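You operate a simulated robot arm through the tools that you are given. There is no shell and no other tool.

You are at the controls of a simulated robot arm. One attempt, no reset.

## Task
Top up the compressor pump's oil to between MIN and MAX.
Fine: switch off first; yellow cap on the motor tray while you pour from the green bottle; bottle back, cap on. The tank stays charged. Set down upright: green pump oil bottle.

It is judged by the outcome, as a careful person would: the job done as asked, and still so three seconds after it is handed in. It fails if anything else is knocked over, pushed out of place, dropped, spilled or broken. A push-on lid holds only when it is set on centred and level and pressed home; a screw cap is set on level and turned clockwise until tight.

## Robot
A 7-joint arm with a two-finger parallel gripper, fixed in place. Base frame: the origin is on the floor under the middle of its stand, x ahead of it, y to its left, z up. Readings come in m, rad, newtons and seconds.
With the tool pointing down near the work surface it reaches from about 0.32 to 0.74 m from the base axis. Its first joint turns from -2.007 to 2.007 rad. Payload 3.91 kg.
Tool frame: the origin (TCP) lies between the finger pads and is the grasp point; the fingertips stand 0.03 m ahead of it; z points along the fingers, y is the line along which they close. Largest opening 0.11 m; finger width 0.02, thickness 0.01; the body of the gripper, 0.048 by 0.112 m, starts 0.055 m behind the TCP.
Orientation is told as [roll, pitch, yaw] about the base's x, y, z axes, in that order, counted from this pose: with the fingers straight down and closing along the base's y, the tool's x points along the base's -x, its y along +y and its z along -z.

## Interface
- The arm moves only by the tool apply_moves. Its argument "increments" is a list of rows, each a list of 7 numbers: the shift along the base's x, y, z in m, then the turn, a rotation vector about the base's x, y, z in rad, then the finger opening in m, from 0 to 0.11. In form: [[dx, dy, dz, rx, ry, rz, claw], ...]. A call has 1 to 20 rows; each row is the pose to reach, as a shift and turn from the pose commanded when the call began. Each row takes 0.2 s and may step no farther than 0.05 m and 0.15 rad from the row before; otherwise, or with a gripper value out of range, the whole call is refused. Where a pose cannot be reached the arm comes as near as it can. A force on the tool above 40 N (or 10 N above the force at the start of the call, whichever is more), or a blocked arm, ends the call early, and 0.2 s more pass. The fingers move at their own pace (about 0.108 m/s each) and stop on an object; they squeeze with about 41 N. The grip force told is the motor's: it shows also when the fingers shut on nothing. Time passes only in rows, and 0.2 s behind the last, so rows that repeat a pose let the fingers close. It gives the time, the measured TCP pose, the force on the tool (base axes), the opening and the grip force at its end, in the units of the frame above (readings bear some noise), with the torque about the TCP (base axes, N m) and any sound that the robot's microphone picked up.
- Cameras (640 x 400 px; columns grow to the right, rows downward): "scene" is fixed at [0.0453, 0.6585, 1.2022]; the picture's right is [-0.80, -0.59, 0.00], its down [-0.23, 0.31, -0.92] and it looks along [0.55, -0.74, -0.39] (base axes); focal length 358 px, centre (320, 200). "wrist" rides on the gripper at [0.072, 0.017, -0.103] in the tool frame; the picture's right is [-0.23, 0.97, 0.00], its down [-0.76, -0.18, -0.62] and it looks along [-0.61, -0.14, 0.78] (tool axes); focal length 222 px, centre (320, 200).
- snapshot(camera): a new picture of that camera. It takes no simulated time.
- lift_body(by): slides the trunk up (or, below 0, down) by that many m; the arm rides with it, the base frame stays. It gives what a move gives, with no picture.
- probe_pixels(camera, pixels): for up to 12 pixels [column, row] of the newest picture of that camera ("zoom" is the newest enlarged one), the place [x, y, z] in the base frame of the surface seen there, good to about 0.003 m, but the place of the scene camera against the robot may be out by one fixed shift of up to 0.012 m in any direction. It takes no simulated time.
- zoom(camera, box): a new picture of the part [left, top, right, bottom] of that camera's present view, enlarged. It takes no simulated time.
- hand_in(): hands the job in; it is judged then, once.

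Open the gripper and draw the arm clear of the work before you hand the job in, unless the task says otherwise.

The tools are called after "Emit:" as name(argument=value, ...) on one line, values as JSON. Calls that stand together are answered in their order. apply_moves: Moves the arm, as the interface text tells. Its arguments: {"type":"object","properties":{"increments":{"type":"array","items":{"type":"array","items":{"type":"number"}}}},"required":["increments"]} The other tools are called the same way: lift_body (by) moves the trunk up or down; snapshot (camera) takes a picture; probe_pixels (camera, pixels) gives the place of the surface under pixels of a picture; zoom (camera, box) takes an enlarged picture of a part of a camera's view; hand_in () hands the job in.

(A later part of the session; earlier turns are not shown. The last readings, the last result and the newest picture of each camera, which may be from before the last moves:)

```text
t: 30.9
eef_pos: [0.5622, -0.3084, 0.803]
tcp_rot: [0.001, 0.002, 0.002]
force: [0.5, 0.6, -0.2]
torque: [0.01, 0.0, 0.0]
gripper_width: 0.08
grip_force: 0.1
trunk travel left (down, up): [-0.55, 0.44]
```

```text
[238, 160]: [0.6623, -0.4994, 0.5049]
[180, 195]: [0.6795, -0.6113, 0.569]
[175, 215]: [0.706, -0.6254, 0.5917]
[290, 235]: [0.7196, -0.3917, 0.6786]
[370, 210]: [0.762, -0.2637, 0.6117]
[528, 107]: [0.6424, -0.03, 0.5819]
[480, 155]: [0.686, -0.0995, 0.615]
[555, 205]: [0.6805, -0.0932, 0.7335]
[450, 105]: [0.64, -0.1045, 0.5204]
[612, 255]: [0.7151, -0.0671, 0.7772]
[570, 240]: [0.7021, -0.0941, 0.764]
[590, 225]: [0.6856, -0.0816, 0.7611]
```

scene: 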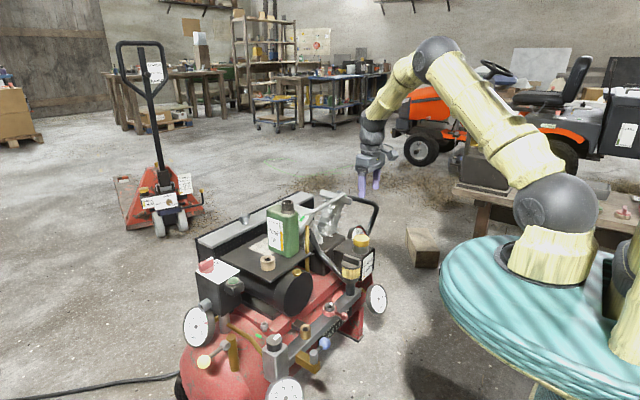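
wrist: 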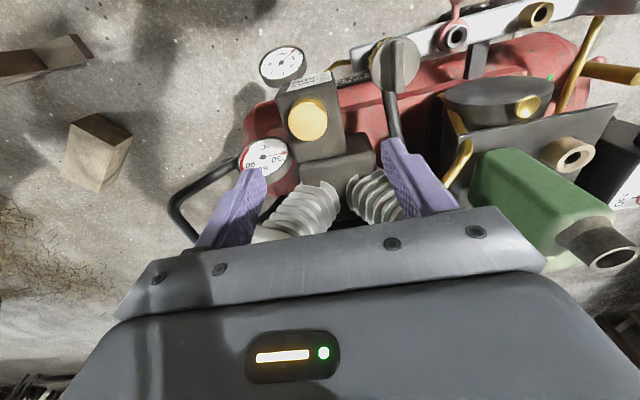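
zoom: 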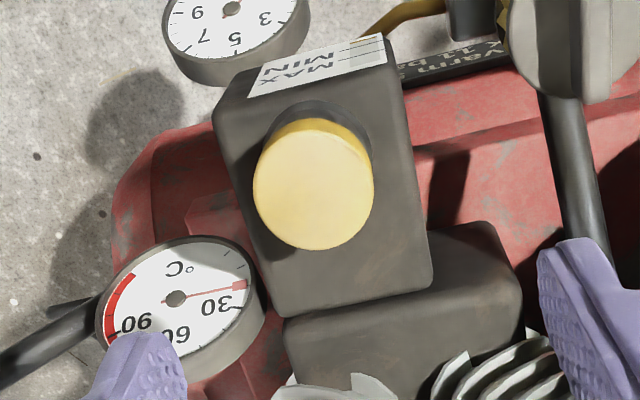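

The filter beside it is centred at (0.553, -0.204), ridge top z 0.589. I'll move above the cap with the tool pitched 0.35 rad about the closing axis, which leaves the pads upright and lets me reach the tray later.

Emit:
apply_moves(increments=[[0.0065, -0.006, -0.034, 0, -0.0875, 0, 0.075], [0.013, -0.0125, -0.068, 0, -0.175, 0, 0.075], [0.019, -0.019, -0.102, 0, -0.2625, 0, 0.075], [0.0255, -0.025, -0.1375, 0, -0.35, 0, 0.075], [0.0255, -0.025, -0.1375, 0, -0.35, 0, 0.075]])

Emit:
snapshot(camera="wrist")

Emit:
zoom(camera="scene", box=[310, 190, 406, 250])

```text
t: 32.0
eef_pos: [0.587, -0.3335, 0.6647]
tcp_rot: [0.001, -0.349, -0.001]
force: [-0.2, 0.1, 0.2]
torque: [0.01, 0.0, 0.01]
gripper_width: 0.0748
grip_force: 0.1
trunk travel left (down, up): [-0.55, 0.44]
```

```text
taken
```

wrist: 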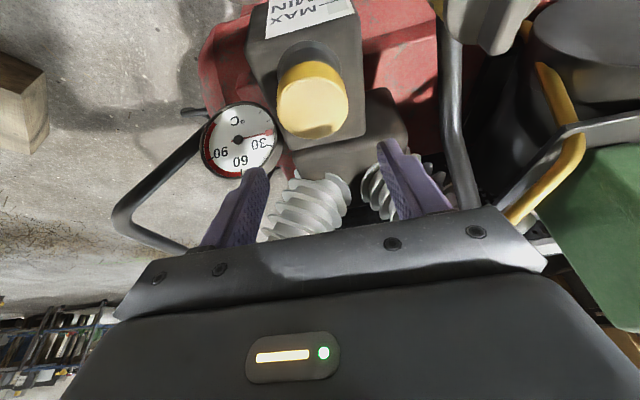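

```text
6.67 times, centred on (358, 220) of scene
```

zoom: 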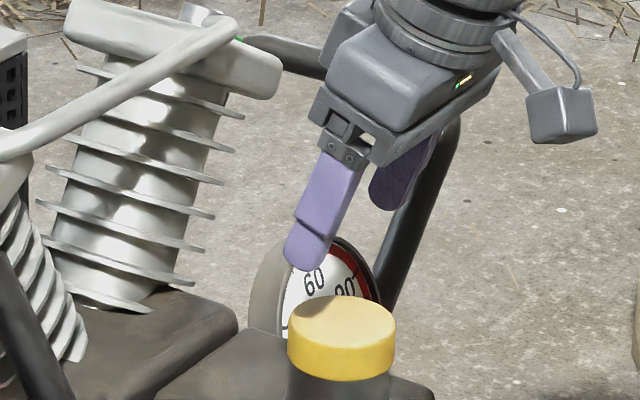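

The fingers straddle the cap's line. I'll re-probe the cap from this closer view before going down.

Emit:
zoom(camera="wrist", box=[250, 40, 378, 150])

```text
3.64 times, centred on (314, 95) of wrist
```

zoom: 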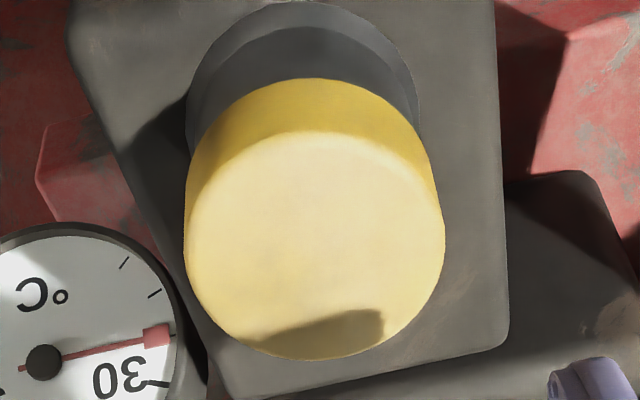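

Emit:
probe_pixels(camera="zoom", pixels=[[192, 240], [438, 240], [315, 140], [315, 352], [305, 85], [300, 95], [315, 250], [300, 60], [200, 160], [425, 160], [240, 105], [400, 110]])

```text
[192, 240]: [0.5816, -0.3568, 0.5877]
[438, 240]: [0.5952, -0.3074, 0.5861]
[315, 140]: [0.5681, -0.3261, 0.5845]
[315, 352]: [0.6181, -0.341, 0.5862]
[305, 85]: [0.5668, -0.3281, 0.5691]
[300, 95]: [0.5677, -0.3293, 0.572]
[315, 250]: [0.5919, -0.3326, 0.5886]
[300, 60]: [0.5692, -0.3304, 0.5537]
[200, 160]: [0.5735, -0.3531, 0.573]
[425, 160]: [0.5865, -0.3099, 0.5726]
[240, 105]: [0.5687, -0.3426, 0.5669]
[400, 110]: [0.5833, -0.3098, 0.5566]
```

The cap's centre is about (0.593, -0.3335). I'll lower so the fingertips overlap the cap's side, then close.

Emit:
apply_moves(increments=[[0, 0, -0.03, 0, 0, 0, 0.075], [-0.001, 0, -0.05, 0, 0, 0, 0.075], [-0.001, 0, -0.063, 0, 0, 0, 0.075], [-0.001, 0, -0.063, 0, 0, 0, 0.075]])

Emit:
zoom(camera="scene", box=[330, 210, 394, 250])

```text
t: 33.0
eef_pos: [0.5862, -0.3345, 0.6016]
tcp_rot: [0.001, -0.35, -0.001]
force: [-0.3, -0.5, -0.2]
torque: [-0.01, 0.02, 0.02]
gripper_width: 0.0752
grip_force: 0.0
trunk travel left (down, up): [-0.55, 0.44]
```

```text
10.00 times, centred on (362, 230) of scene
```

zoom: 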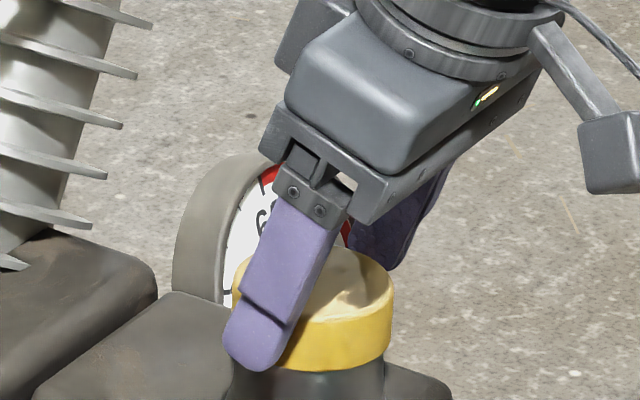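

The fingers are aligned with the cap. I'll close on it gently.

Emit:
apply_moves(increments=[[0, 0, 0, 0, 0, 0, 0.056], [0, 0, 0, 0, 0, 0, 0.05], [0, 0, 0, 0, 0, 0, 0.046], [0, 0, 0, 0, 0, 0, 0.04]])

```text
t: 34.0
eef_pos: [0.5861, -0.3351, 0.6025]
tcp_rot: [0.0, -0.35, 0.002]
force: [0.7, -1.0, 0.0]
torque: [-0.06, -0.01, -0.02]
gripper_width: 0.0534
grip_force: 41.3
trunk travel left (down, up): [-0.55, 0.44]
```

The cap is gripped at 0.0534 m with little side force. I'll pull up a little at a time to find out whether it's push-on or screwed.

Emit:
apply_moves(increments=[[0, 0, 0.002, 0, 0, 0, 0.04], [0, 0, 0.004, 0, 0, 0, 0.04], [0, 0, 0.006, 0, 0, 0, 0.04]])

Emit:
zoom(camera="scene", box=[330, 210, 394, 250])

```text
t: 34.9
eef_pos: [0.5866, -0.3342, 0.6084]
tcp_rot: [-0.001, -0.349, -0.002]
force: [0.5, -0.5, -0.5]
torque: [-0.01, -0.01, -0.02]
gripper_width: 0.0538
grip_force: 41.0
trunk travel left (down, up): [-0.55, 0.44]
```

```text
10.00 times, centred on (362, 230) of scene
```

zoom: 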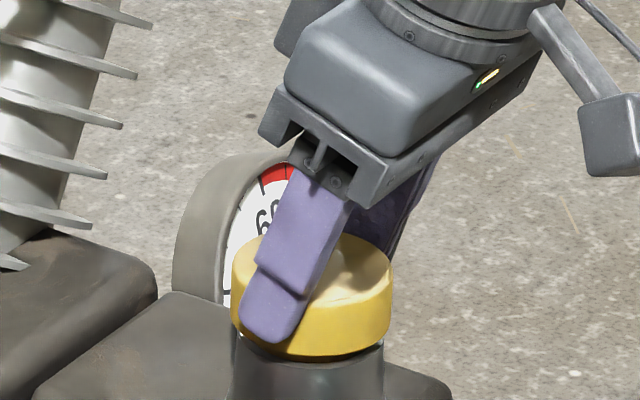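

The cap has risen with the fingers and there's almost no force, so it's a push-on cap. I'll lift it clear.

Emit:
apply_moves(increments=[[0, 0, 0.01, 0, 0, 0, 0.04], [0, 0, 0.025, 0, 0, 0, 0.04], [0, 0, 0.05, 0, 0, 0, 0.04], [0, 0, 0.08, 0, 0, 0, 0.04], [0, 0, 0.11, 0, 0, 0, 0.04], [0, 0, 0.11, 0, 0, 0, 0.04]])

Emit:
zoom(camera="scene", box=[310, 190, 406, 250])

Emit:
snapshot(camera="wrist")

```text
t: 36.2
eef_pos: [0.5863, -0.335, 0.7201]
tcp_rot: [0.0, -0.35, -0.001]
force: [0.7, -0.3, -0.8]
torque: [-0.01, -0.04, 0.03]
gripper_width: 0.0537
grip_force: 40.9
trunk travel left (down, up): [-0.55, 0.44]
```

```text
6.67 times, centred on (358, 220) of scene
```

zoom: 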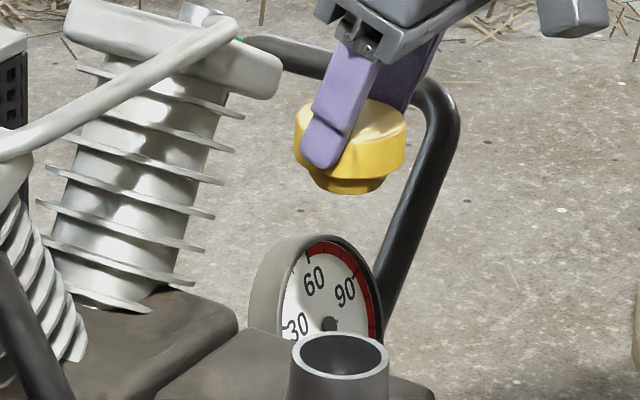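

```text
taken
```

wrist: 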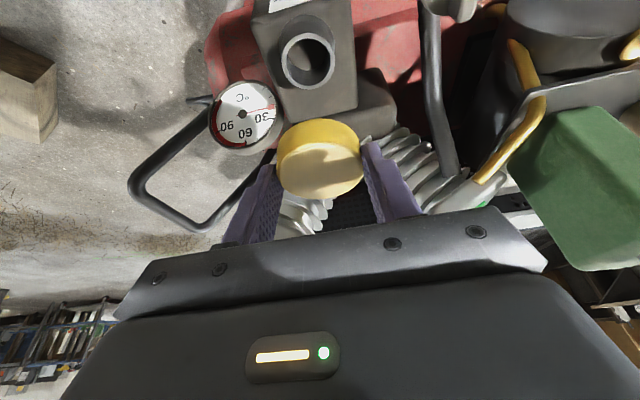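

The cap is off and shows a short plug below its flange. The open neck is at (307,60) in the wrist view, so I'll probe its rim now for the pour.

Emit:
zoom(camera="wrist", box=[260, 20, 356, 100])

```text
5.00 times, centred on (308, 60) of wrist
```

zoom: 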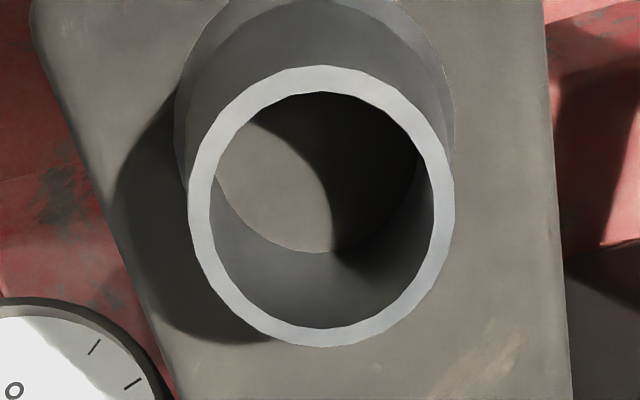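

Emit:
probe_pixels(camera="zoom", pixels=[[200, 205], [444, 195], [322, 80], [325, 336], [240, 110], [405, 110], [240, 300], [408, 290], [290, 200], [350, 180]])

```text
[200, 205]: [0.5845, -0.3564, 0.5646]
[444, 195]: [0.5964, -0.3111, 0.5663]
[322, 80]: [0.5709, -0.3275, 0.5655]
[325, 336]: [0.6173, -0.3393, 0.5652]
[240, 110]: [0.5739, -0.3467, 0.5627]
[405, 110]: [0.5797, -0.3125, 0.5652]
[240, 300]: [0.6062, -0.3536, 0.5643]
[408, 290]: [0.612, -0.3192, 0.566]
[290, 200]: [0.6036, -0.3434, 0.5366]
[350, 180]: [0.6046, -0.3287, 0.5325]
```

The neck rim is centred at (0.593, -0.3335) and sits at z 0.565. I'll carry the cap high (z 0.88) over the bottle to the free tray area at about (0.762, 0.02), stopping 5 cm above it.

Emit:
apply_moves(increments=[[0, 0, 0.04, 0, 0, 0, 0.04], [0, 0, 0.08, 0, 0, 0, 0.04], [0, 0, 0.12, 0, 0, 0, 0.04], [0, 0, 0.16, 0, 0, 0, 0.04], [0.019, 0.0395, 0.16, 0, 0, 0, 0.04], [0.038, 0.079, 0.16, 0, 0, 0, 0.04], [0.056, 0.118, 0.16, 0, 0, 0, 0.04], [0.075, 0.158, 0.16, 0, 0, 0, 0.04], [0.094, 0.197, 0.16, 0, 0, 0, 0.04], [0.113, 0.237, 0.16, 0, 0, 0, 0.04], [0.131, 0.276, 0.16, 0, 0, 0, 0.04], [0.15, 0.316, 0.16, 0, 0, 0, 0.04], [0.169, 0.355, 0.16, 0, 0, 0, 0.04], [0.169, 0.355, 0.12, 0, 0, 0, 0.04], [0.169, 0.355, 0.08, 0, 0, 0, 0.04], [0.169, 0.355, 0.04, 0, 0, 0, 0.04], [0.169, 0.355, -0.015, 0, 0, 0, 0.04]])

```text
refused: row 17 steps farther than a row can; nothing moved
```

The last step was too large, so the whole call was refused. I'll resend it with smaller final steps.

Emit:
apply_moves(increments=[[0, 0, 0.04, 0, 0, 0, 0.04], [0, 0, 0.08, 0, 0, 0, 0.04], [0, 0, 0.12, 0, 0, 0, 0.04], [0, 0, 0.16, 0, 0, 0, 0.04], [0.019, 0.0395, 0.16, 0, 0, 0, 0.04], [0.038, 0.079, 0.16, 0, 0, 0, 0.04], [0.056, 0.118, 0.16, 0, 0, 0, 0.04], [0.075, 0.158, 0.16, 0, 0, 0, 0.04], [0.094, 0.197, 0.16, 0, 0, 0, 0.04], [0.113, 0.237, 0.16, 0, 0, 0, 0.04], [0.131, 0.276, 0.16, 0, 0, 0, 0.04], [0.15, 0.316, 0.16, 0, 0, 0, 0.04], [0.169, 0.355, 0.16, 0, 0, 0, 0.04], [0.169, 0.355, 0.12, 0, 0, 0, 0.04], [0.169, 0.355, 0.08, 0, 0, 0, 0.04], [0.169, 0.355, 0.04, 0, 0, 0, 0.04], [0.169, 0.355, 0.0, 0, 0, 0, 0.04], [0.169, 0.355, -0.015, 0, 0, 0, 0.04], [0.169, 0.355, -0.015, 0, 0, 0, 0.04]])

Emit:
zoom(camera="scene", box=[220, 200, 332, 280])

Emit:
snapshot(camera="wrist")

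```text
t: 40.2
eef_pos: [0.7563, 0.0227, 0.7037]
tcp_rot: [-0.001, -0.349, 0.001]
force: [0.1, -0.5, 0.2]
torque: [0.01, -0.05, 0.01]
gripper_width: 0.0536
grip_force: 40.7
trunk travel left (down, up): [-0.55, 0.44]
```

```text
5.00 times, centred on (276, 240) of scene
```

zoom: 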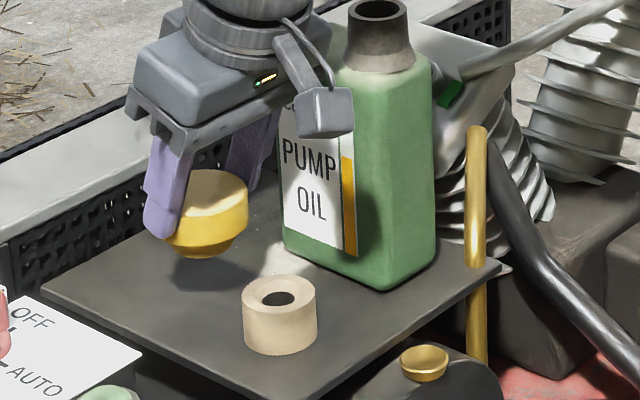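

```text
taken
```

wrist: 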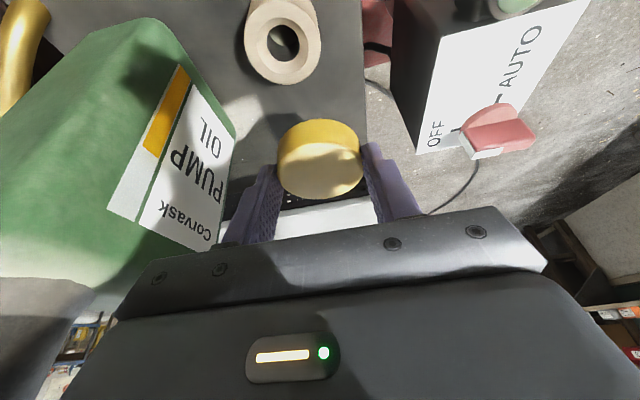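

The cap hovers over the tray between the ring and the belt guard. I'll probe the tray near the landing spot in the zoomed scene view (scene offset about -0.006, +0.0095).

Emit:
probe_pixels(camera="wrist", pixels=[[300, 110], [362, 110], [362, 60], [255, 150], [330, 180], [320, 195], [367, 130], [283, 40], [240, 150], [200, 60]])

Emit:
zoom(camera="scene", box=[220, 200, 332, 280])

Emit:
probe_pixels(camera="zoom", pixels=[[48, 290], [100, 265], [140, 245], [270, 235], [200, 300], [120, 310], [330, 395], [495, 265]])

```text
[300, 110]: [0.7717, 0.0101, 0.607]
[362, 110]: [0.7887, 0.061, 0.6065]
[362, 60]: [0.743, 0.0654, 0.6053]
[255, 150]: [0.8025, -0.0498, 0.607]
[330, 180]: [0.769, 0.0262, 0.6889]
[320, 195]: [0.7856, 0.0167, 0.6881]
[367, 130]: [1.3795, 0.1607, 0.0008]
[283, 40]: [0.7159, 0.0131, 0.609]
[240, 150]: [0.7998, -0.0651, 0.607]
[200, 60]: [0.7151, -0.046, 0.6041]
```

```text
5.00 times, centred on (276, 240) of scene
```

zoom: 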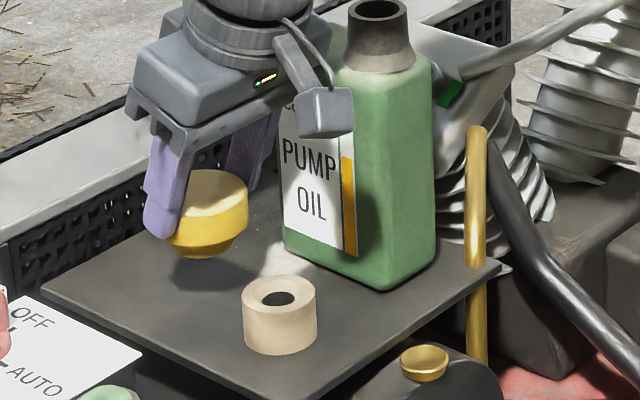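

```text
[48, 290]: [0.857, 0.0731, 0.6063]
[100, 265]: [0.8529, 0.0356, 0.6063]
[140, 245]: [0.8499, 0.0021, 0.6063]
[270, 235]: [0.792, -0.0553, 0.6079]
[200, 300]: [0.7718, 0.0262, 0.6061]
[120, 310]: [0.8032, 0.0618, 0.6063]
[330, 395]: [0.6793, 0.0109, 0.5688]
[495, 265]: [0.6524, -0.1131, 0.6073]
```

The tray surface is at z 0.6065 and the landing spot is clear. I'll lower the cap until it touches lightly.

Emit:
apply_moves(increments=[[0, 0, -0.025, 0, 0, 0, 0.04], [0, 0, -0.042, 0, 0, 0, 0.04], [0, 0, -0.045, 0, 0, 0, 0.04], [0, 0, -0.047, 0, 0, 0, 0.04]])

Emit:
zoom(camera="scene", box=[230, 220, 294, 260])

```text
t: 41.2
eef_pos: [0.7557, 0.0199, 0.6576]
tcp_rot: [0.002, -0.35, -0.001]
force: [-0.2, -1.3, 4.2]
torque: [-0.11, -0.04, -0.03]
gripper_width: 0.0537
grip_force: 40.9
trunk travel left (down, up): [-0.55, 0.44]
```

```text
10.00 times, centred on (262, 240) of scene
```

zoom: 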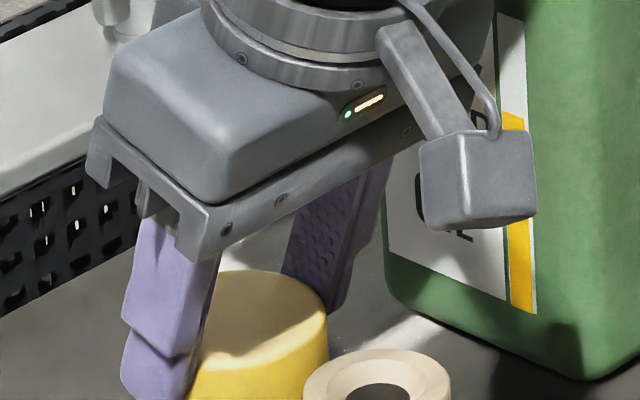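

The cap is touching the tray (4 N upward). I'll open the fingers and lift straight up.

Emit:
apply_moves(increments=[[0, 0, 0, 0, 0, 0, 0.06], [0, 0, 0, 0, 0, 0, 0.07], [0, 0, 0, 0, 0, 0, 0.075], [0, 0, 0.02, 0, 0, 0, 0.075], [0, 0, 0.06, 0, 0, 0, 0.075], [-0.01, 0, 0.1, 0, 0, 0, 0.075], [-0.02, 0, 0.14, 0, 0, 0, 0.075], [-0.04, 0, 0.18, 0, 0, 0, 0.075], [-0.07, 0, 0.21, 0, 0, 0, 0.075], [-0.07, 0, 0.21, 0, 0, 0, 0.075]])

Emit:
snapshot(camera="wrist")

Emit:
zoom(camera="scene", box=[220, 200, 332, 280])

```text
t: 43.5
eef_pos: [0.6854, 0.0184, 0.868]
tcp_rot: [-0.001, -0.348, -0.002]
force: [-0.2, 0.3, 0.4]
torque: [-0.02, 0.03, 0.04]
gripper_width: 0.0751
grip_force: 0.0
trunk travel left (down, up): [-0.55, 0.44]
```

```text
taken
```

wrist: 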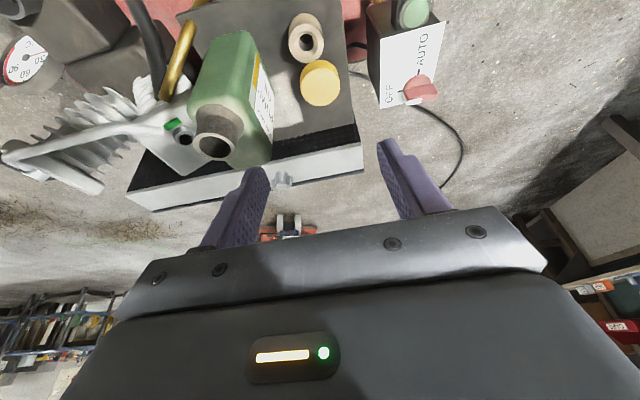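

```text
5.00 times, centred on (276, 240) of scene
```

zoom: 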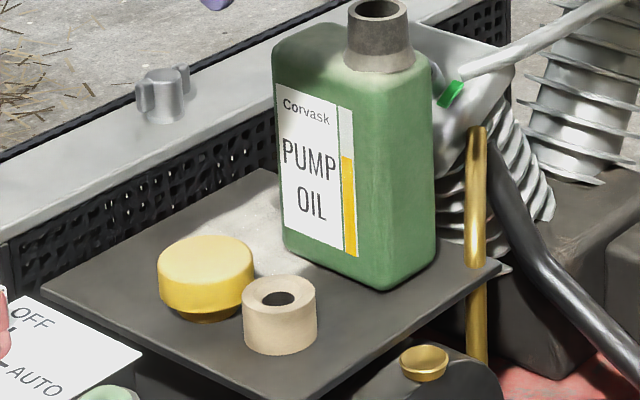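

The cap stands on the tray upright and clear of the ring. Next I'll measure the bottle closely from this view.

Emit:
zoom(camera="wrist", box=[170, 20, 290, 180])

```text
2.50 times, centred on (230, 100) of wrist
```

zoom: 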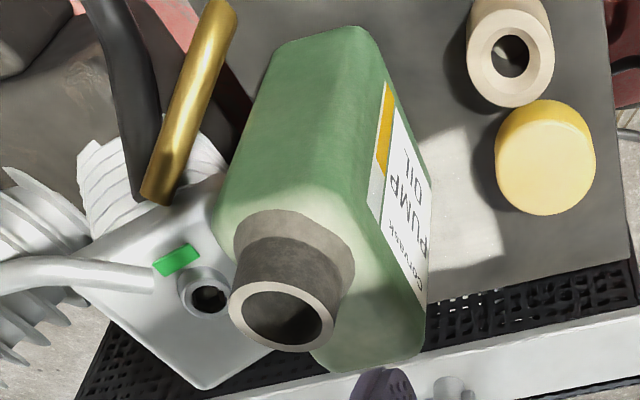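

Emit:
probe_pixels(camera="zoom", pixels=[[270, 45], [365, 40], [220, 215], [372, 210], [425, 220], [425, 345], [235, 300], [335, 320], [285, 285], [285, 350], [270, 140], [340, 340]])

Emit:
probe_pixels(camera="zoom", pixels=[[160, 190], [165, 200], [215, 20], [150, 180], [190, 215], [165, 235], [120, 250], [205, 290], [270, 350], [545, 155], [510, 50], [320, 360]])

```text
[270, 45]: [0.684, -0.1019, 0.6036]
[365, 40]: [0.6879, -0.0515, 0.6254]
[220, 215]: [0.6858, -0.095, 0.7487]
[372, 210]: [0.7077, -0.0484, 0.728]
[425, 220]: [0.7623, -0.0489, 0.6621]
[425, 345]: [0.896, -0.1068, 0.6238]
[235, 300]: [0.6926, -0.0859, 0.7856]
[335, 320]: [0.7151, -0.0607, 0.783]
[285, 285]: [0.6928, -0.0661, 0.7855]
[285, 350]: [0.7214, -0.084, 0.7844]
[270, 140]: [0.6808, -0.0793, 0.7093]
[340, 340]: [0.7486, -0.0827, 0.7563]
```

```text
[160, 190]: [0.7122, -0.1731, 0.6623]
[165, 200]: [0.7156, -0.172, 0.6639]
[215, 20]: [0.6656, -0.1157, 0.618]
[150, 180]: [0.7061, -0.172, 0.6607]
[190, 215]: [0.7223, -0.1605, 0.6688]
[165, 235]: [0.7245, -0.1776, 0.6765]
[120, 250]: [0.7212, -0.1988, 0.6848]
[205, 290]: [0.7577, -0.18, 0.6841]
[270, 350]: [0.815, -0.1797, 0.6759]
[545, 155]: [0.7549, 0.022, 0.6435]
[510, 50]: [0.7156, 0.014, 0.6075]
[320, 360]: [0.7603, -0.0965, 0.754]
```

The bottle spans about x 0.681 to 0.765 and y -0.1035 to -0.0485, with its mouth at (0.705, -0.076, 0.785). I'll probe the gold rod and cylinder head in the scene picture, as they're the nearest obstacles.

Emit:
snapshot(camera="scene")

Emit:
probe_pixels(camera="scene", pixels=[[308, 227], [308, 235], [308, 245], [308, 255], [307, 265], [307, 270], [296, 274], [320, 240], [330, 195], [310, 215], [328, 255], [345, 195]])

```text
taken
```

scene: 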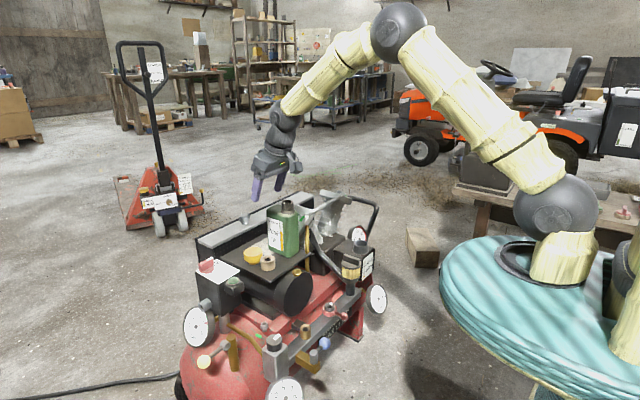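

```text
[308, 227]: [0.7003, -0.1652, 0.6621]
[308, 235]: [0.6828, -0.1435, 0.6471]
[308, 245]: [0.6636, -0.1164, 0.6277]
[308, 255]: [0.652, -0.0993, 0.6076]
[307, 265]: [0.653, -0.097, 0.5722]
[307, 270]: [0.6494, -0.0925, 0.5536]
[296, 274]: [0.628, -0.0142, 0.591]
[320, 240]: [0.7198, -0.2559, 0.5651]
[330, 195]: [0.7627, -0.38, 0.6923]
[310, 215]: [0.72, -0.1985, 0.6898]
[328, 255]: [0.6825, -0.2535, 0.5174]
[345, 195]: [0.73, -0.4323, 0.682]
```

The filter blocks pouring from the +y side, but from the outer side (-y), rolling the bottle towards +y, looks clear. I'll first rehearse that pose with the empty gripper, high above everything: travel to the outer side while pitching the tool to about 60°.

Emit:
apply_moves(increments=[[-0.02, -0.03, 0.01, 0, -0.058, 0, 0.075], [-0.04, -0.065, 0.01, 0, -0.116, 0, 0.075], [-0.06, -0.1, 0.01, 0, -0.174, 0, 0.075], [-0.08, -0.14, 0.01, 0, -0.232, 0, 0.075], [-0.095, -0.18, 0.01, 0, -0.29, 0, 0.075], [-0.095, -0.22, 0.01, 0, -0.348, 0, 0.075], [-0.095, -0.26, 0.01, 0, -0.406, 0, 0.075], [-0.095, -0.3, 0.01, 0, -0.464, 0, 0.075], [-0.095, -0.34, 0.01, 0, -0.522, 0, 0.075], [-0.095, -0.38, 0.01, 0, -0.58, 0, 0.075], [-0.095, -0.42, 0.01, 0, -0.638, 0, 0.075], [-0.095, -0.46, 0.01, 0, -0.697, 0, 0.075], [-0.095, -0.473, 0.01, 0, -0.697, 0, 0.075]])

Emit:
snapshot(camera="scene")

Emit:
snapshot(camera="wrist")

```text
t: 46.2
eef_pos: [0.5904, -0.4532, 0.8764]
tcp_rot: [0.0, -1.045, 0.0]
force: [-0.1, 0.2, 0.5]
torque: [0.0, -0.03, 0.01]
gripper_width: 0.0751
grip_force: 0.1
trunk travel left (down, up): [-0.55, 0.44]
```

```text
taken
```

scene: 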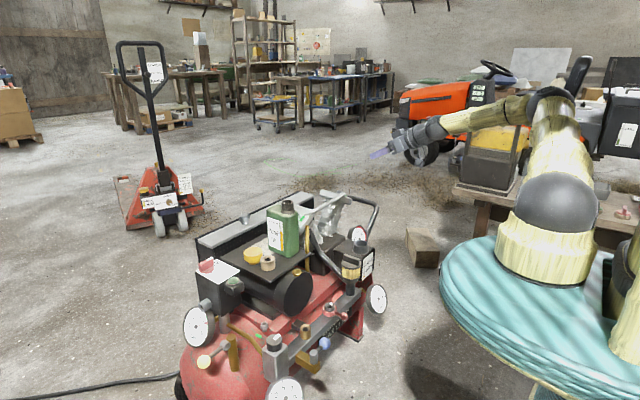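

```text
taken
```

wrist: 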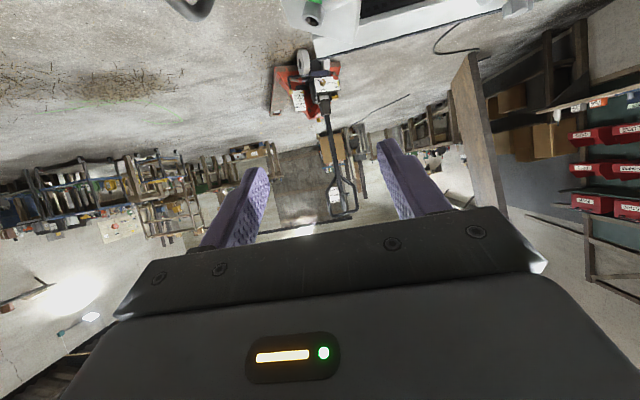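

That pose is reachable. I'll rehearse the roll about x by -1.65 rad here, high in the air.

Emit:
apply_moves(increments=[[0, 0, 0, -0.14, 0, 0, 0.075], [0, 0, 0, -0.28, 0, 0, 0.075], [0, 0, 0, -0.42, 0, 0, 0.075], [0, 0, 0, -0.56, 0, 0, 0.075], [0, 0, -0.02, -0.7, 0, 0, 0.075], [0, 0, -0.04, -0.84, 0, 0, 0.075], [0, 0, -0.06, -0.98, 0, 0, 0.075], [0, 0, -0.08, -1.12, 0, 0, 0.075], [0, 0, -0.1, -1.26, 0, 0, 0.075], [0, 0, -0.1, -1.4, 0, 0, 0.075], [0, 0, -0.1, -1.54, 0, 0, 0.075], [0, 0, -0.1, -1.65, 0, 0, 0.075], [0, 0, -0.1, -1.65, 0, 0, 0.075]])

Emit:
snapshot(camera="scene")

Emit:
snapshot(camera="wrist")

```text
t: 49.0
eef_pos: [0.5913, -0.4522, 0.7773]
tcp_rot: [-1.61, 0.071, 1.046]
force: [1.1, -0.4, -0.5]
torque: [0.0, 0.0, 0.0]
gripper_width: 0.0747
grip_force: 0.1
trunk travel left (down, up): [-0.55, 0.44]
```

```text
taken
```

scene: 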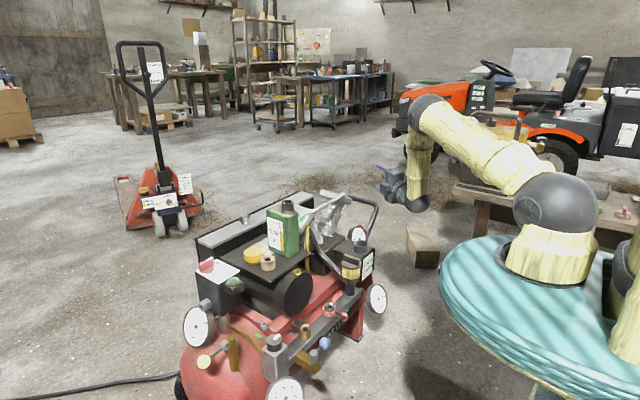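

```text
taken
```

wrist: 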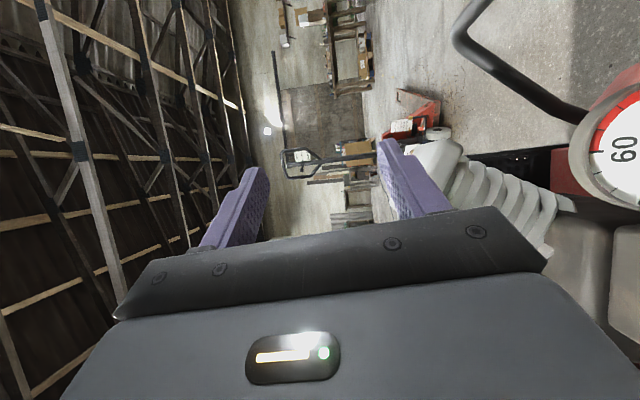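

The pour pose is reachable. I'll also test lowering it to the working height (z≈0.63) here with the empty gripper, since the area below is clear.

Emit:
apply_moves(increments=[[0, 0, -0.04, 0, 0, 0, 0.075], [0, 0, -0.08, 0, 0, 0, 0.075], [0, 0, -0.12, 0, 0, 0, 0.075], [0, 0, -0.145, 0, 0, 0, 0.075], [0, 0, -0.145, 0, 0, 0, 0.075]])

Emit:
zoom(camera="scene", box=[310, 190, 450, 300])

Emit:
snapshot(camera="wrist")

```text
t: 50.2
eef_pos: [0.5884, -0.4522, 0.6315]
tcp_rot: [-1.611, 0.068, 1.046]
force: [0.4, -0.3, -0.7]
torque: [0.04, 0.0, 0.0]
gripper_width: 0.0751
grip_force: 0.0
trunk travel left (down, up): [-0.55, 0.44]
```

```text
3.64 times, centred on (380, 245) of scene
```

zoom: 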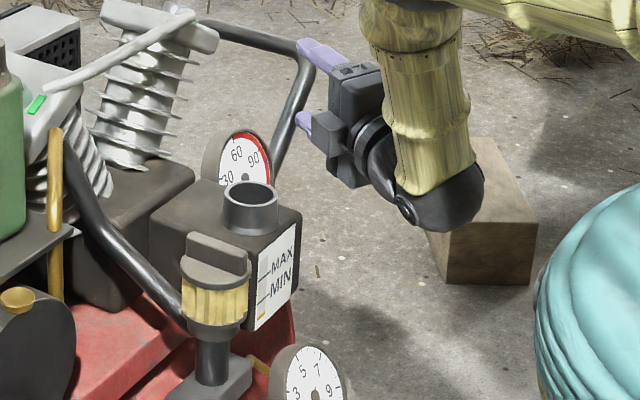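

```text
taken
```

wrist: 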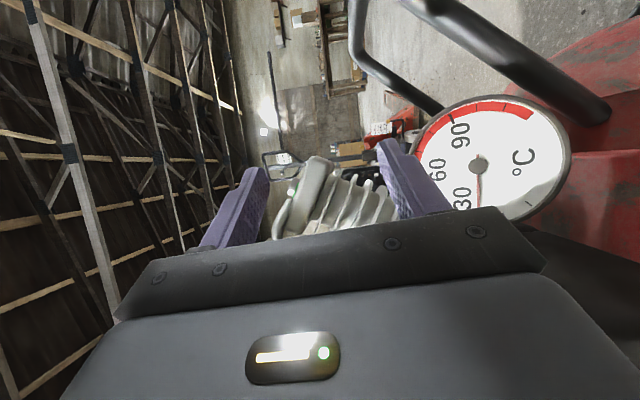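

The empty pour pose is clear. I'll probe the thermometer, cylinder fins and handle from here to be sure the bottle's far side (x up to 0.655) will clear them.

Emit:
probe_pixels(camera="wrist", pixels=[[420, 150], [455, 115], [510, 100], [560, 140], [565, 175], [530, 210], [480, 165], [335, 165], [310, 170], [370, 190], [385, 200], [440, 100]])

Emit:
probe_pixels(camera="wrist", pixels=[[600, 100], [560, 70], [480, 20], [430, 10], [360, 40], [300, 215], [345, 225], [280, 200], [400, 90], [330, 185]])

```text
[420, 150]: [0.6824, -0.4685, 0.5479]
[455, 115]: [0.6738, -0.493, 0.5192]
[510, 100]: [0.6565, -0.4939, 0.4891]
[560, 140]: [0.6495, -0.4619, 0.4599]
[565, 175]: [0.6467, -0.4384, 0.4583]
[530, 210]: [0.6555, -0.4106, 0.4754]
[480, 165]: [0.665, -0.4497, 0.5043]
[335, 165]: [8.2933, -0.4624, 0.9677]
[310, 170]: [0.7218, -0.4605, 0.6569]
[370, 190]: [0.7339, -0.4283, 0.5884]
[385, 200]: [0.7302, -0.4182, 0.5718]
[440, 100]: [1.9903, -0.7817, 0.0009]
```

```text
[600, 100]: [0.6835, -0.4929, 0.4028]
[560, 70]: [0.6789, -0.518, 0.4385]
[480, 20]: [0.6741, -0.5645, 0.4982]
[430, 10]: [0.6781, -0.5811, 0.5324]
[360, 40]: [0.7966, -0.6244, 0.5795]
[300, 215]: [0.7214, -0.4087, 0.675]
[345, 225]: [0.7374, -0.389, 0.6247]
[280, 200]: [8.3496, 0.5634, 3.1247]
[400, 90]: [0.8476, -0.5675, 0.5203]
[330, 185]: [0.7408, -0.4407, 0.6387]
```

Everything clears: the thermometer top is at x 0.682, z 0.548, and the cylinder head is at x ≥ 0.72. I'll reverse the rehearsal, going up and unrolling, to head for the bottle.

Emit:
apply_moves(increments=[[0, 0, 0.04, 0, 0, 0, 0.08], [0, 0, 0.08, 0.1, 0, 0, 0.08], [0, 0, 0.12, 0.24, 0, 0, 0.08], [0, 0, 0.16, 0.38, 0, 0, 0.08], [0, 0, 0.2, 0.52, 0, 0, 0.08], [0, 0, 0.22, 0.66, 0, 0, 0.08], [0, 0, 0.24, 0.8, 0, 0, 0.08], [0, 0, 0.24, 0.94, 0, 0, 0.08], [0, 0, 0.24, 1.08, 0, 0, 0.08], [0, 0, 0.24, 1.22, 0, 0, 0.08], [0, 0, 0.24, 1.36, 0, 0, 0.08], [0, 0, 0.24, 1.5, 0, 0, 0.08], [0, 0, 0.24, 1.65, 0, 0, 0.08], [0, 0, 0.24, 1.65, 0, 0, 0.08]])

```text
t: 53.2
eef_pos: [0.5903, -0.4517, 0.8717]
tcp_rot: [0.001, -1.045, -0.002]
force: [0.7, 0.0, 0.0]
torque: [0.01, 0.01, 0.0]
gripper_width: 0.0798
grip_force: 0.1
trunk travel left (down, up): [-0.55, 0.44]
```

The tool is back upright at 60° pitch. I'll move to the pre-grasp in front of the bottle at about (0.618, -0.076, 0.72).

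Emit:
apply_moves(increments=[[-0.01, 0.046, 0, 0, 0, 0, 0.08], [-0.02, 0.092, 0, 0, 0, 0, 0.08], [-0.03, 0.138, 0, 0, 0, 0, 0.08], [-0.03, 0.184, 0, 0, 0, 0, 0.08], [-0.03, 0.23, 0, 0, 0, 0, 0.08], [-0.03, 0.276, 0, 0, 0, 0, 0.08], [-0.03, 0.322, 0, 0, 0, 0, 0.08], [-0.03, 0.376, -0.0, 0, 0, 0, 0.08], [-0.01, 0.376, -0.04, 0, 0, 0, 0.08], [0.0, 0.376, -0.08, 0, 0, 0, 0.08], [0.01, 0.376, -0.12, 0, 0, 0, 0.08], [0.02, 0.376, -0.151, 0, 0, 0, 0.08], [0.02, 0.376, -0.151, 0, 0, 0, 0.08]])

Emit:
snapshot(camera="wrist")

Emit:
zoom(camera="scene", box=[220, 190, 348, 270])

```text
refused: row 8 steps farther than a row can; nothing moved
```

```text
taken
```

wrist: 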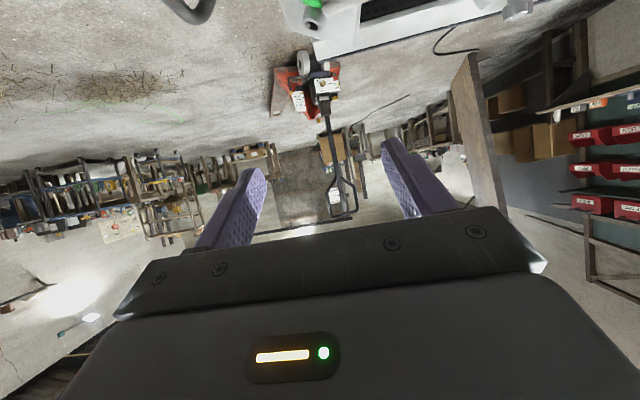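

```text
5.00 times, centred on (284, 230) of scene
```

zoom: 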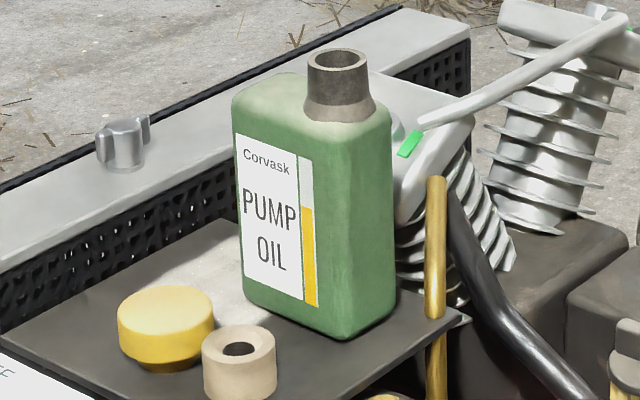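

One step was 0.054 m, so I'm resending the route with even steps.

Emit:
apply_moves(increments=[[-0.01, 0.042, 0, 0, 0, 0, 0.08], [-0.02, 0.084, 0, 0, 0, 0, 0.08], [-0.03, 0.126, 0, 0, 0, 0, 0.08], [-0.03, 0.168, 0, 0, 0, 0, 0.08], [-0.03, 0.21, 0, 0, 0, 0, 0.08], [-0.03, 0.252, 0, 0, 0, 0, 0.08], [-0.03, 0.294, 0, 0, 0, 0, 0.08], [-0.03, 0.336, 0, 0, 0, 0, 0.08], [-0.03, 0.376, 0, 0, 0, 0, 0.08], [-0.01, 0.376, -0.04, 0, 0, 0, 0.08], [0.0, 0.376, -0.08, 0, 0, 0, 0.08], [0.01, 0.376, -0.12, 0, 0, 0, 0.08], [0.02, 0.376, -0.151, 0, 0, 0, 0.08], [0.02, 0.376, -0.151, 0, 0, 0, 0.08]])

Emit:
snapshot(camera="wrist")

Emit:
zoom(camera="scene", box=[230, 180, 358, 260])

```text
t: 56.2
eef_pos: [0.6109, -0.0745, 0.7207]
tcp_rot: [0.0, -1.045, 0.002]
force: [-0.4, 0.5, -0.2]
torque: [0.01, 0.03, 0.0]
gripper_width: 0.0798
grip_force: 0.1
trunk travel left (down, up): [-0.55, 0.44]
```

```text
taken
```

wrist: 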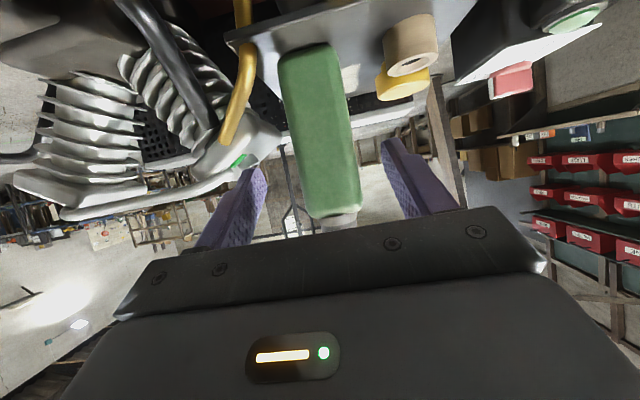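

```text
5.00 times, centred on (294, 220) of scene
```

zoom: 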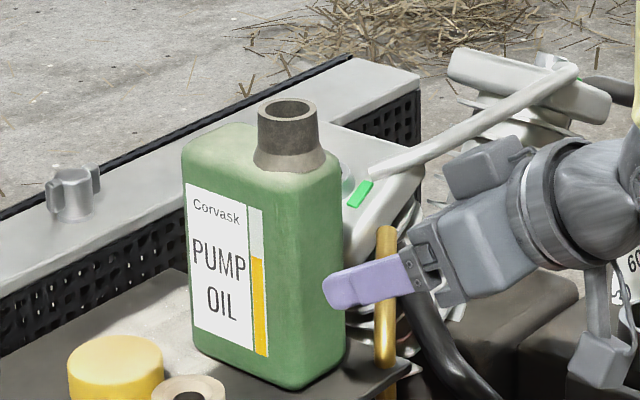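

The bottle is between the fingers in the wrist view. I'll probe its front face edges for centring.

Emit:
probe_pixels(camera="wrist", pixels=[[290, 120], [344, 120], [300, 160], [350, 160], [318, 140], [310, 200], [355, 205], [285, 65], [335, 60], [340, 222], [320, 222], [355, 215]])

```text
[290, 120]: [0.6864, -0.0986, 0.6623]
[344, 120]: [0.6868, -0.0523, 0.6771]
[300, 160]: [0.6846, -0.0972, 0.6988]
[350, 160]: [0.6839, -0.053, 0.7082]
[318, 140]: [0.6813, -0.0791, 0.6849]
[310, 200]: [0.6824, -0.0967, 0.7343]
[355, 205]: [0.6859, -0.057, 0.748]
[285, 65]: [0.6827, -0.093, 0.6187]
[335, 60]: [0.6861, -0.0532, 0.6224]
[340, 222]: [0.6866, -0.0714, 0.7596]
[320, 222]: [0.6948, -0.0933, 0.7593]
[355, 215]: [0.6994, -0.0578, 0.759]
```

The bottle's centre is at y≈-0.0755, matching the TCP. I'll advance along the tool axis so the pads flank the bottle at z≈0.67.

Emit:
apply_moves(increments=[[0.0235, -0.0005, -0.013, 0, 0, 0, 0.08], [0.047, -0.0005, -0.026, 0, 0, 0, 0.08], [0.0705, -0.0005, -0.039, 0, 0, 0, 0.08], [0.094, -0.0005, -0.051, 0, 0, 0, 0.08], [0.094, -0.0005, -0.051, 0, 0, 0, 0.08]])

Emit:
snapshot(camera="wrist")

Emit:
zoom(camera="scene", box=[230, 180, 358, 260])

```text
t: 57.5
eef_pos: [0.7044, -0.076, 0.6676]
tcp_rot: [0.0, -1.045, 0.002]
force: [-0.8, -0.6, -0.7]
torque: [0.03, 0.03, 0.01]
gripper_width: 0.0803
grip_force: 0.0
trunk travel left (down, up): [-0.55, 0.44]
```

```text
taken
```

wrist: 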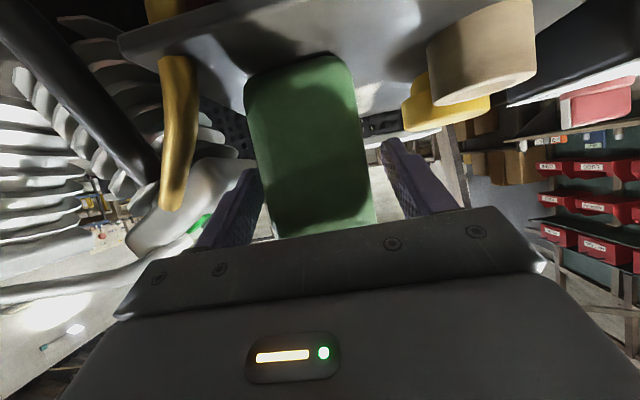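

```text
5.00 times, centred on (294, 220) of scene
```

zoom: 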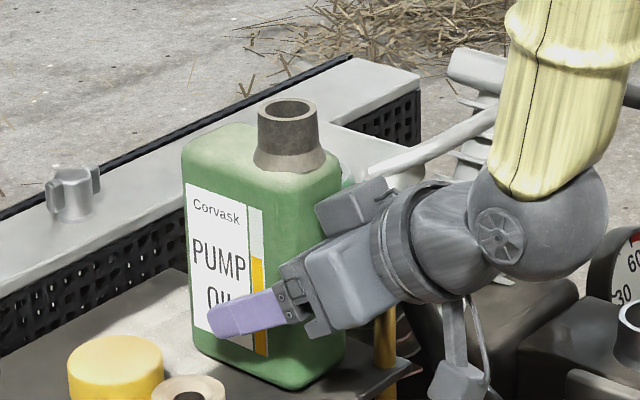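

The pads straddle the bottle and nothing is touching. I'll close onto it.

Emit:
apply_moves(increments=[[0, 0, 0, 0, 0, 0, 0.065], [0, 0, 0, 0, 0, 0, 0.056], [0, 0, 0, 0, 0, 0, 0.05], [0, 0, 0, 0, 0, 0, 0.045], [0, 0, 0, 0, 0, 0, 0.04]])

```text
t: 58.6
eef_pos: [0.704, -0.0754, 0.6695]
tcp_rot: [0.002, -1.044, 0.003]
force: [1.6, -0.7, 1.0]
torque: [-0.03, 0.13, -0.01]
gripper_width: 0.0554
grip_force: 40.8
trunk travel left (down, up): [-0.55, 0.44]
```

It's gripped at 0.0554 m with full squeeze. I'll lift slowly and check the weight and that it stays level.

Emit:
apply_moves(increments=[[0, 0, 0.005, 0, 0, 0, 0.04], [0, 0, 0.015, 0, 0, 0, 0.04], [0, 0, 0.03, 0, 0, 0, 0.04], [0, 0, 0.03, 0, 0, 0, 0.04]])

Emit:
zoom(camera="scene", box=[230, 180, 358, 260])

```text
t: 59.6
eef_pos: [0.7055, -0.077, 0.699]
tcp_rot: [0.002, -1.045, 0.0]
force: [-0.3, 0.5, -3.3]
torque: [0.02, 0.1, 0.03]
gripper_width: 0.056
grip_force: 41.1
trunk travel left (down, up): [-0.55, 0.44]
```

```text
5.00 times, centred on (294, 220) of scene
```

zoom: 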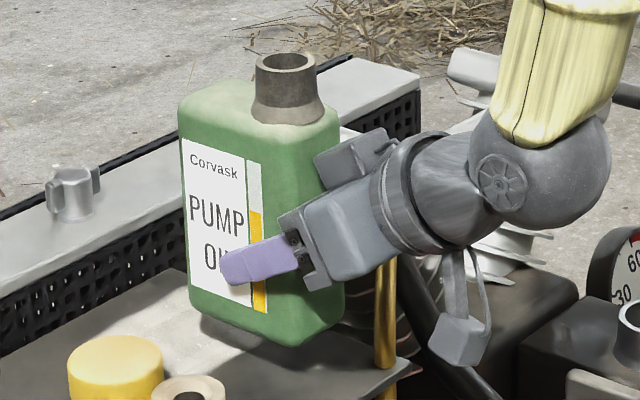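

The bottle weighs about 0.34 kg and hangs level. I'll lift it to z≈0.85 and carry it upright to the outer side of the filler.

Emit:
apply_moves(increments=[[0, 0, 0.02, 0, 0, 0, 0.04], [0, 0, 0.05, 0, 0, 0, 0.04], [0, 0, 0.085, 0, 0, 0, 0.04], [0, 0, 0.12, 0, 0, 0, 0.04], [0, 0, 0.15, 0, 0, 0, 0.04], [-0.0112, -0.0377, 0.15, 0, 0, 0, 0.04], [-0.0224, -0.0753, 0.15, 0, 0, 0, 0.04], [-0.0335, -0.113, 0.15, 0, 0, 0, 0.04], [-0.0446, -0.1506, 0.15, 0, 0, 0, 0.04], [-0.0558, -0.1883, 0.15, 0, 0, 0, 0.04], [-0.067, -0.2259, 0.15, 0, 0, 0, 0.04], [-0.078, -0.2636, 0.15, 0, 0, 0, 0.04], [-0.0892, -0.3012, 0.15, 0, 0, 0, 0.04], [-0.1004, -0.3389, 0.15, 0, 0, 0, 0.04], [-0.1115, -0.3765, 0.15, 0, 0, 0, 0.04], [-0.1115, -0.3765, 0.15, 0, 0, 0, 0.04]])

Emit:
snapshot(camera="scene")

Emit:
snapshot(camera="wrist")

```text
t: 63.0
eef_pos: [0.5941, -0.454, 0.8478]
tcp_rot: [0.001, -1.045, 0.0]
force: [-0.3, -0.3, -4.3]
torque: [-0.02, 0.07, 0.01]
gripper_width: 0.056
grip_force: 41.1
trunk travel left (down, up): [-0.55, 0.44]
```

```text
taken
```

scene: 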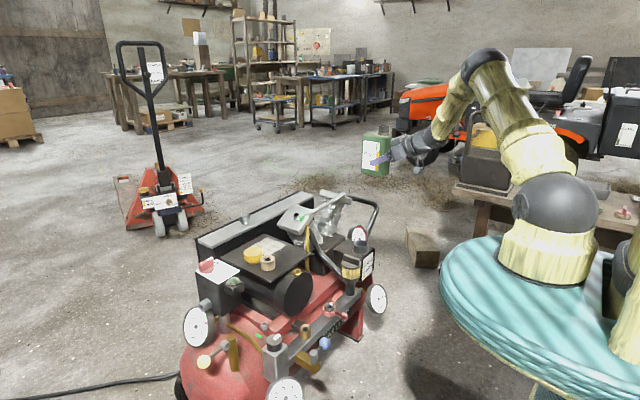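

```text
taken
```

wrist: 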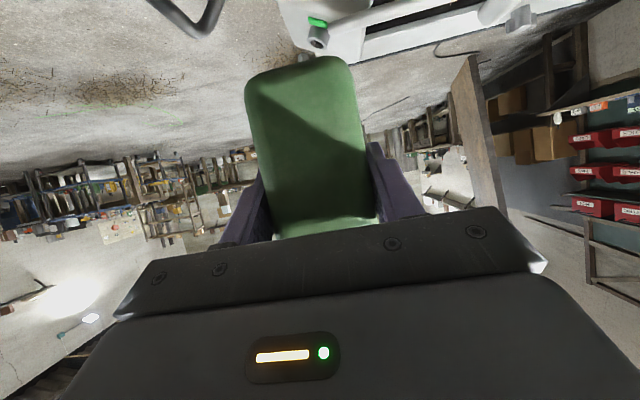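

The bottle is steady. I'll roll it 60° towards the filler at this height, which is still below the spill angle for about two-thirds full, then look.

Emit:
apply_moves(increments=[[0, 0, 0, -0.09, 0, 0, 0.04], [0, 0, 0, -0.18, 0, 0, 0.04], [0, 0, 0, -0.27, 0, 0, 0.04], [0, 0, 0, -0.36, 0, 0, 0.04], [0, 0, 0, -0.45, 0, 0, 0.04], [0, 0, 0, -0.54, 0, 0, 0.04], [0, 0, 0, -0.63, 0, 0, 0.04], [0, 0, 0, -0.72, 0, 0, 0.04], [0, 0, 0, -0.81, 0, 0, 0.04], [0, 0, 0, -0.9, 0, 0, 0.04], [0, 0, 0, -0.9, 0, 0, 0.04]])

Emit:
zoom(camera="scene", box=[310, 120, 450, 280])

```text
t: 65.5
eef_pos: [0.5938, -0.4535, 0.8497]
tcp_rot: [-1.192, -0.565, 0.934]
force: [0.3, 0.3, -2.9]
torque: [-0.06, 0.06, 0.01]
gripper_width: 0.0559
grip_force: 40.5
trunk travel left (down, up): [-0.55, 0.44]
```

```text
2.50 times, centred on (380, 200) of scene
```

zoom: 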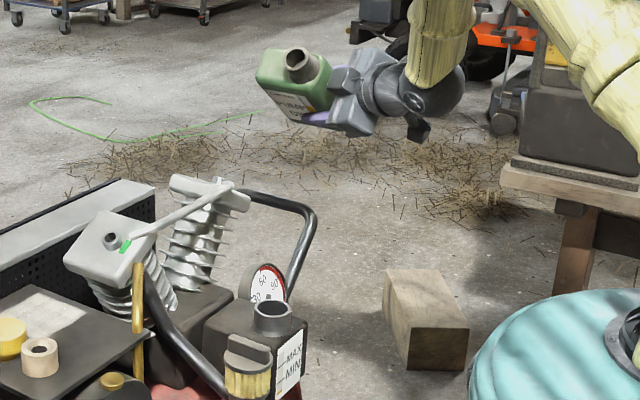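

No spill at 52°. I'll lower the tilted bottle so its mouth comes to just above the filler.

Emit:
apply_moves(increments=[[0, 0, -0.035, 0, 0, 0, 0.04], [0, -0.001, -0.07, 0, 0, 0, 0.04], [0, -0.002, -0.105, 0, 0, 0, 0.04], [0, -0.003, -0.14, 0, 0, 0, 0.04], [0, -0.003, -0.175, 0, 0, 0, 0.04], [0, -0.003, -0.21, 0, 0, 0, 0.04], [0, -0.003, -0.21, 0, 0, 0, 0.04]])

Emit:
zoom(camera="scene", box=[310, 180, 430, 290])

Emit:
snapshot(camera="wrist")

```text
t: 67.0
eef_pos: [0.5936, -0.4571, 0.6398]
tcp_rot: [-1.192, -0.566, 0.934]
force: [0.7, -0.1, -4.0]
torque: [-0.03, 0.12, 0.02]
gripper_width: 0.0559
grip_force: 40.5
trunk travel left (down, up): [-0.55, 0.44]
```

```text
3.64 times, centred on (370, 235) of scene
```

zoom: 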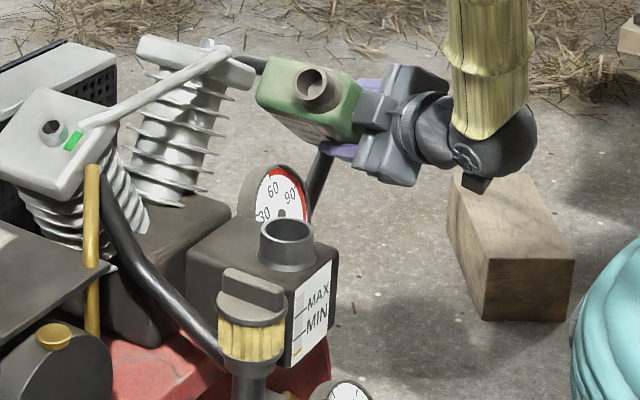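

```text
taken
```

wrist: 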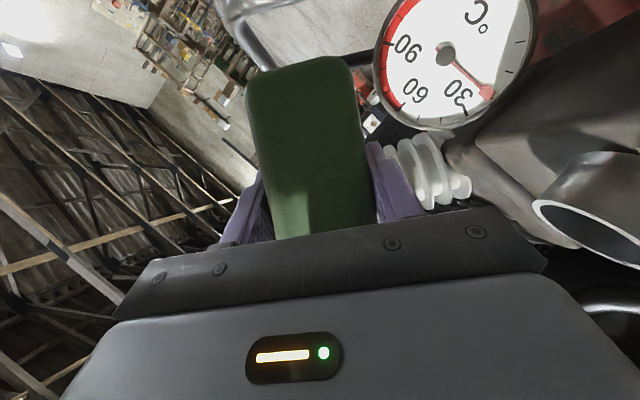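

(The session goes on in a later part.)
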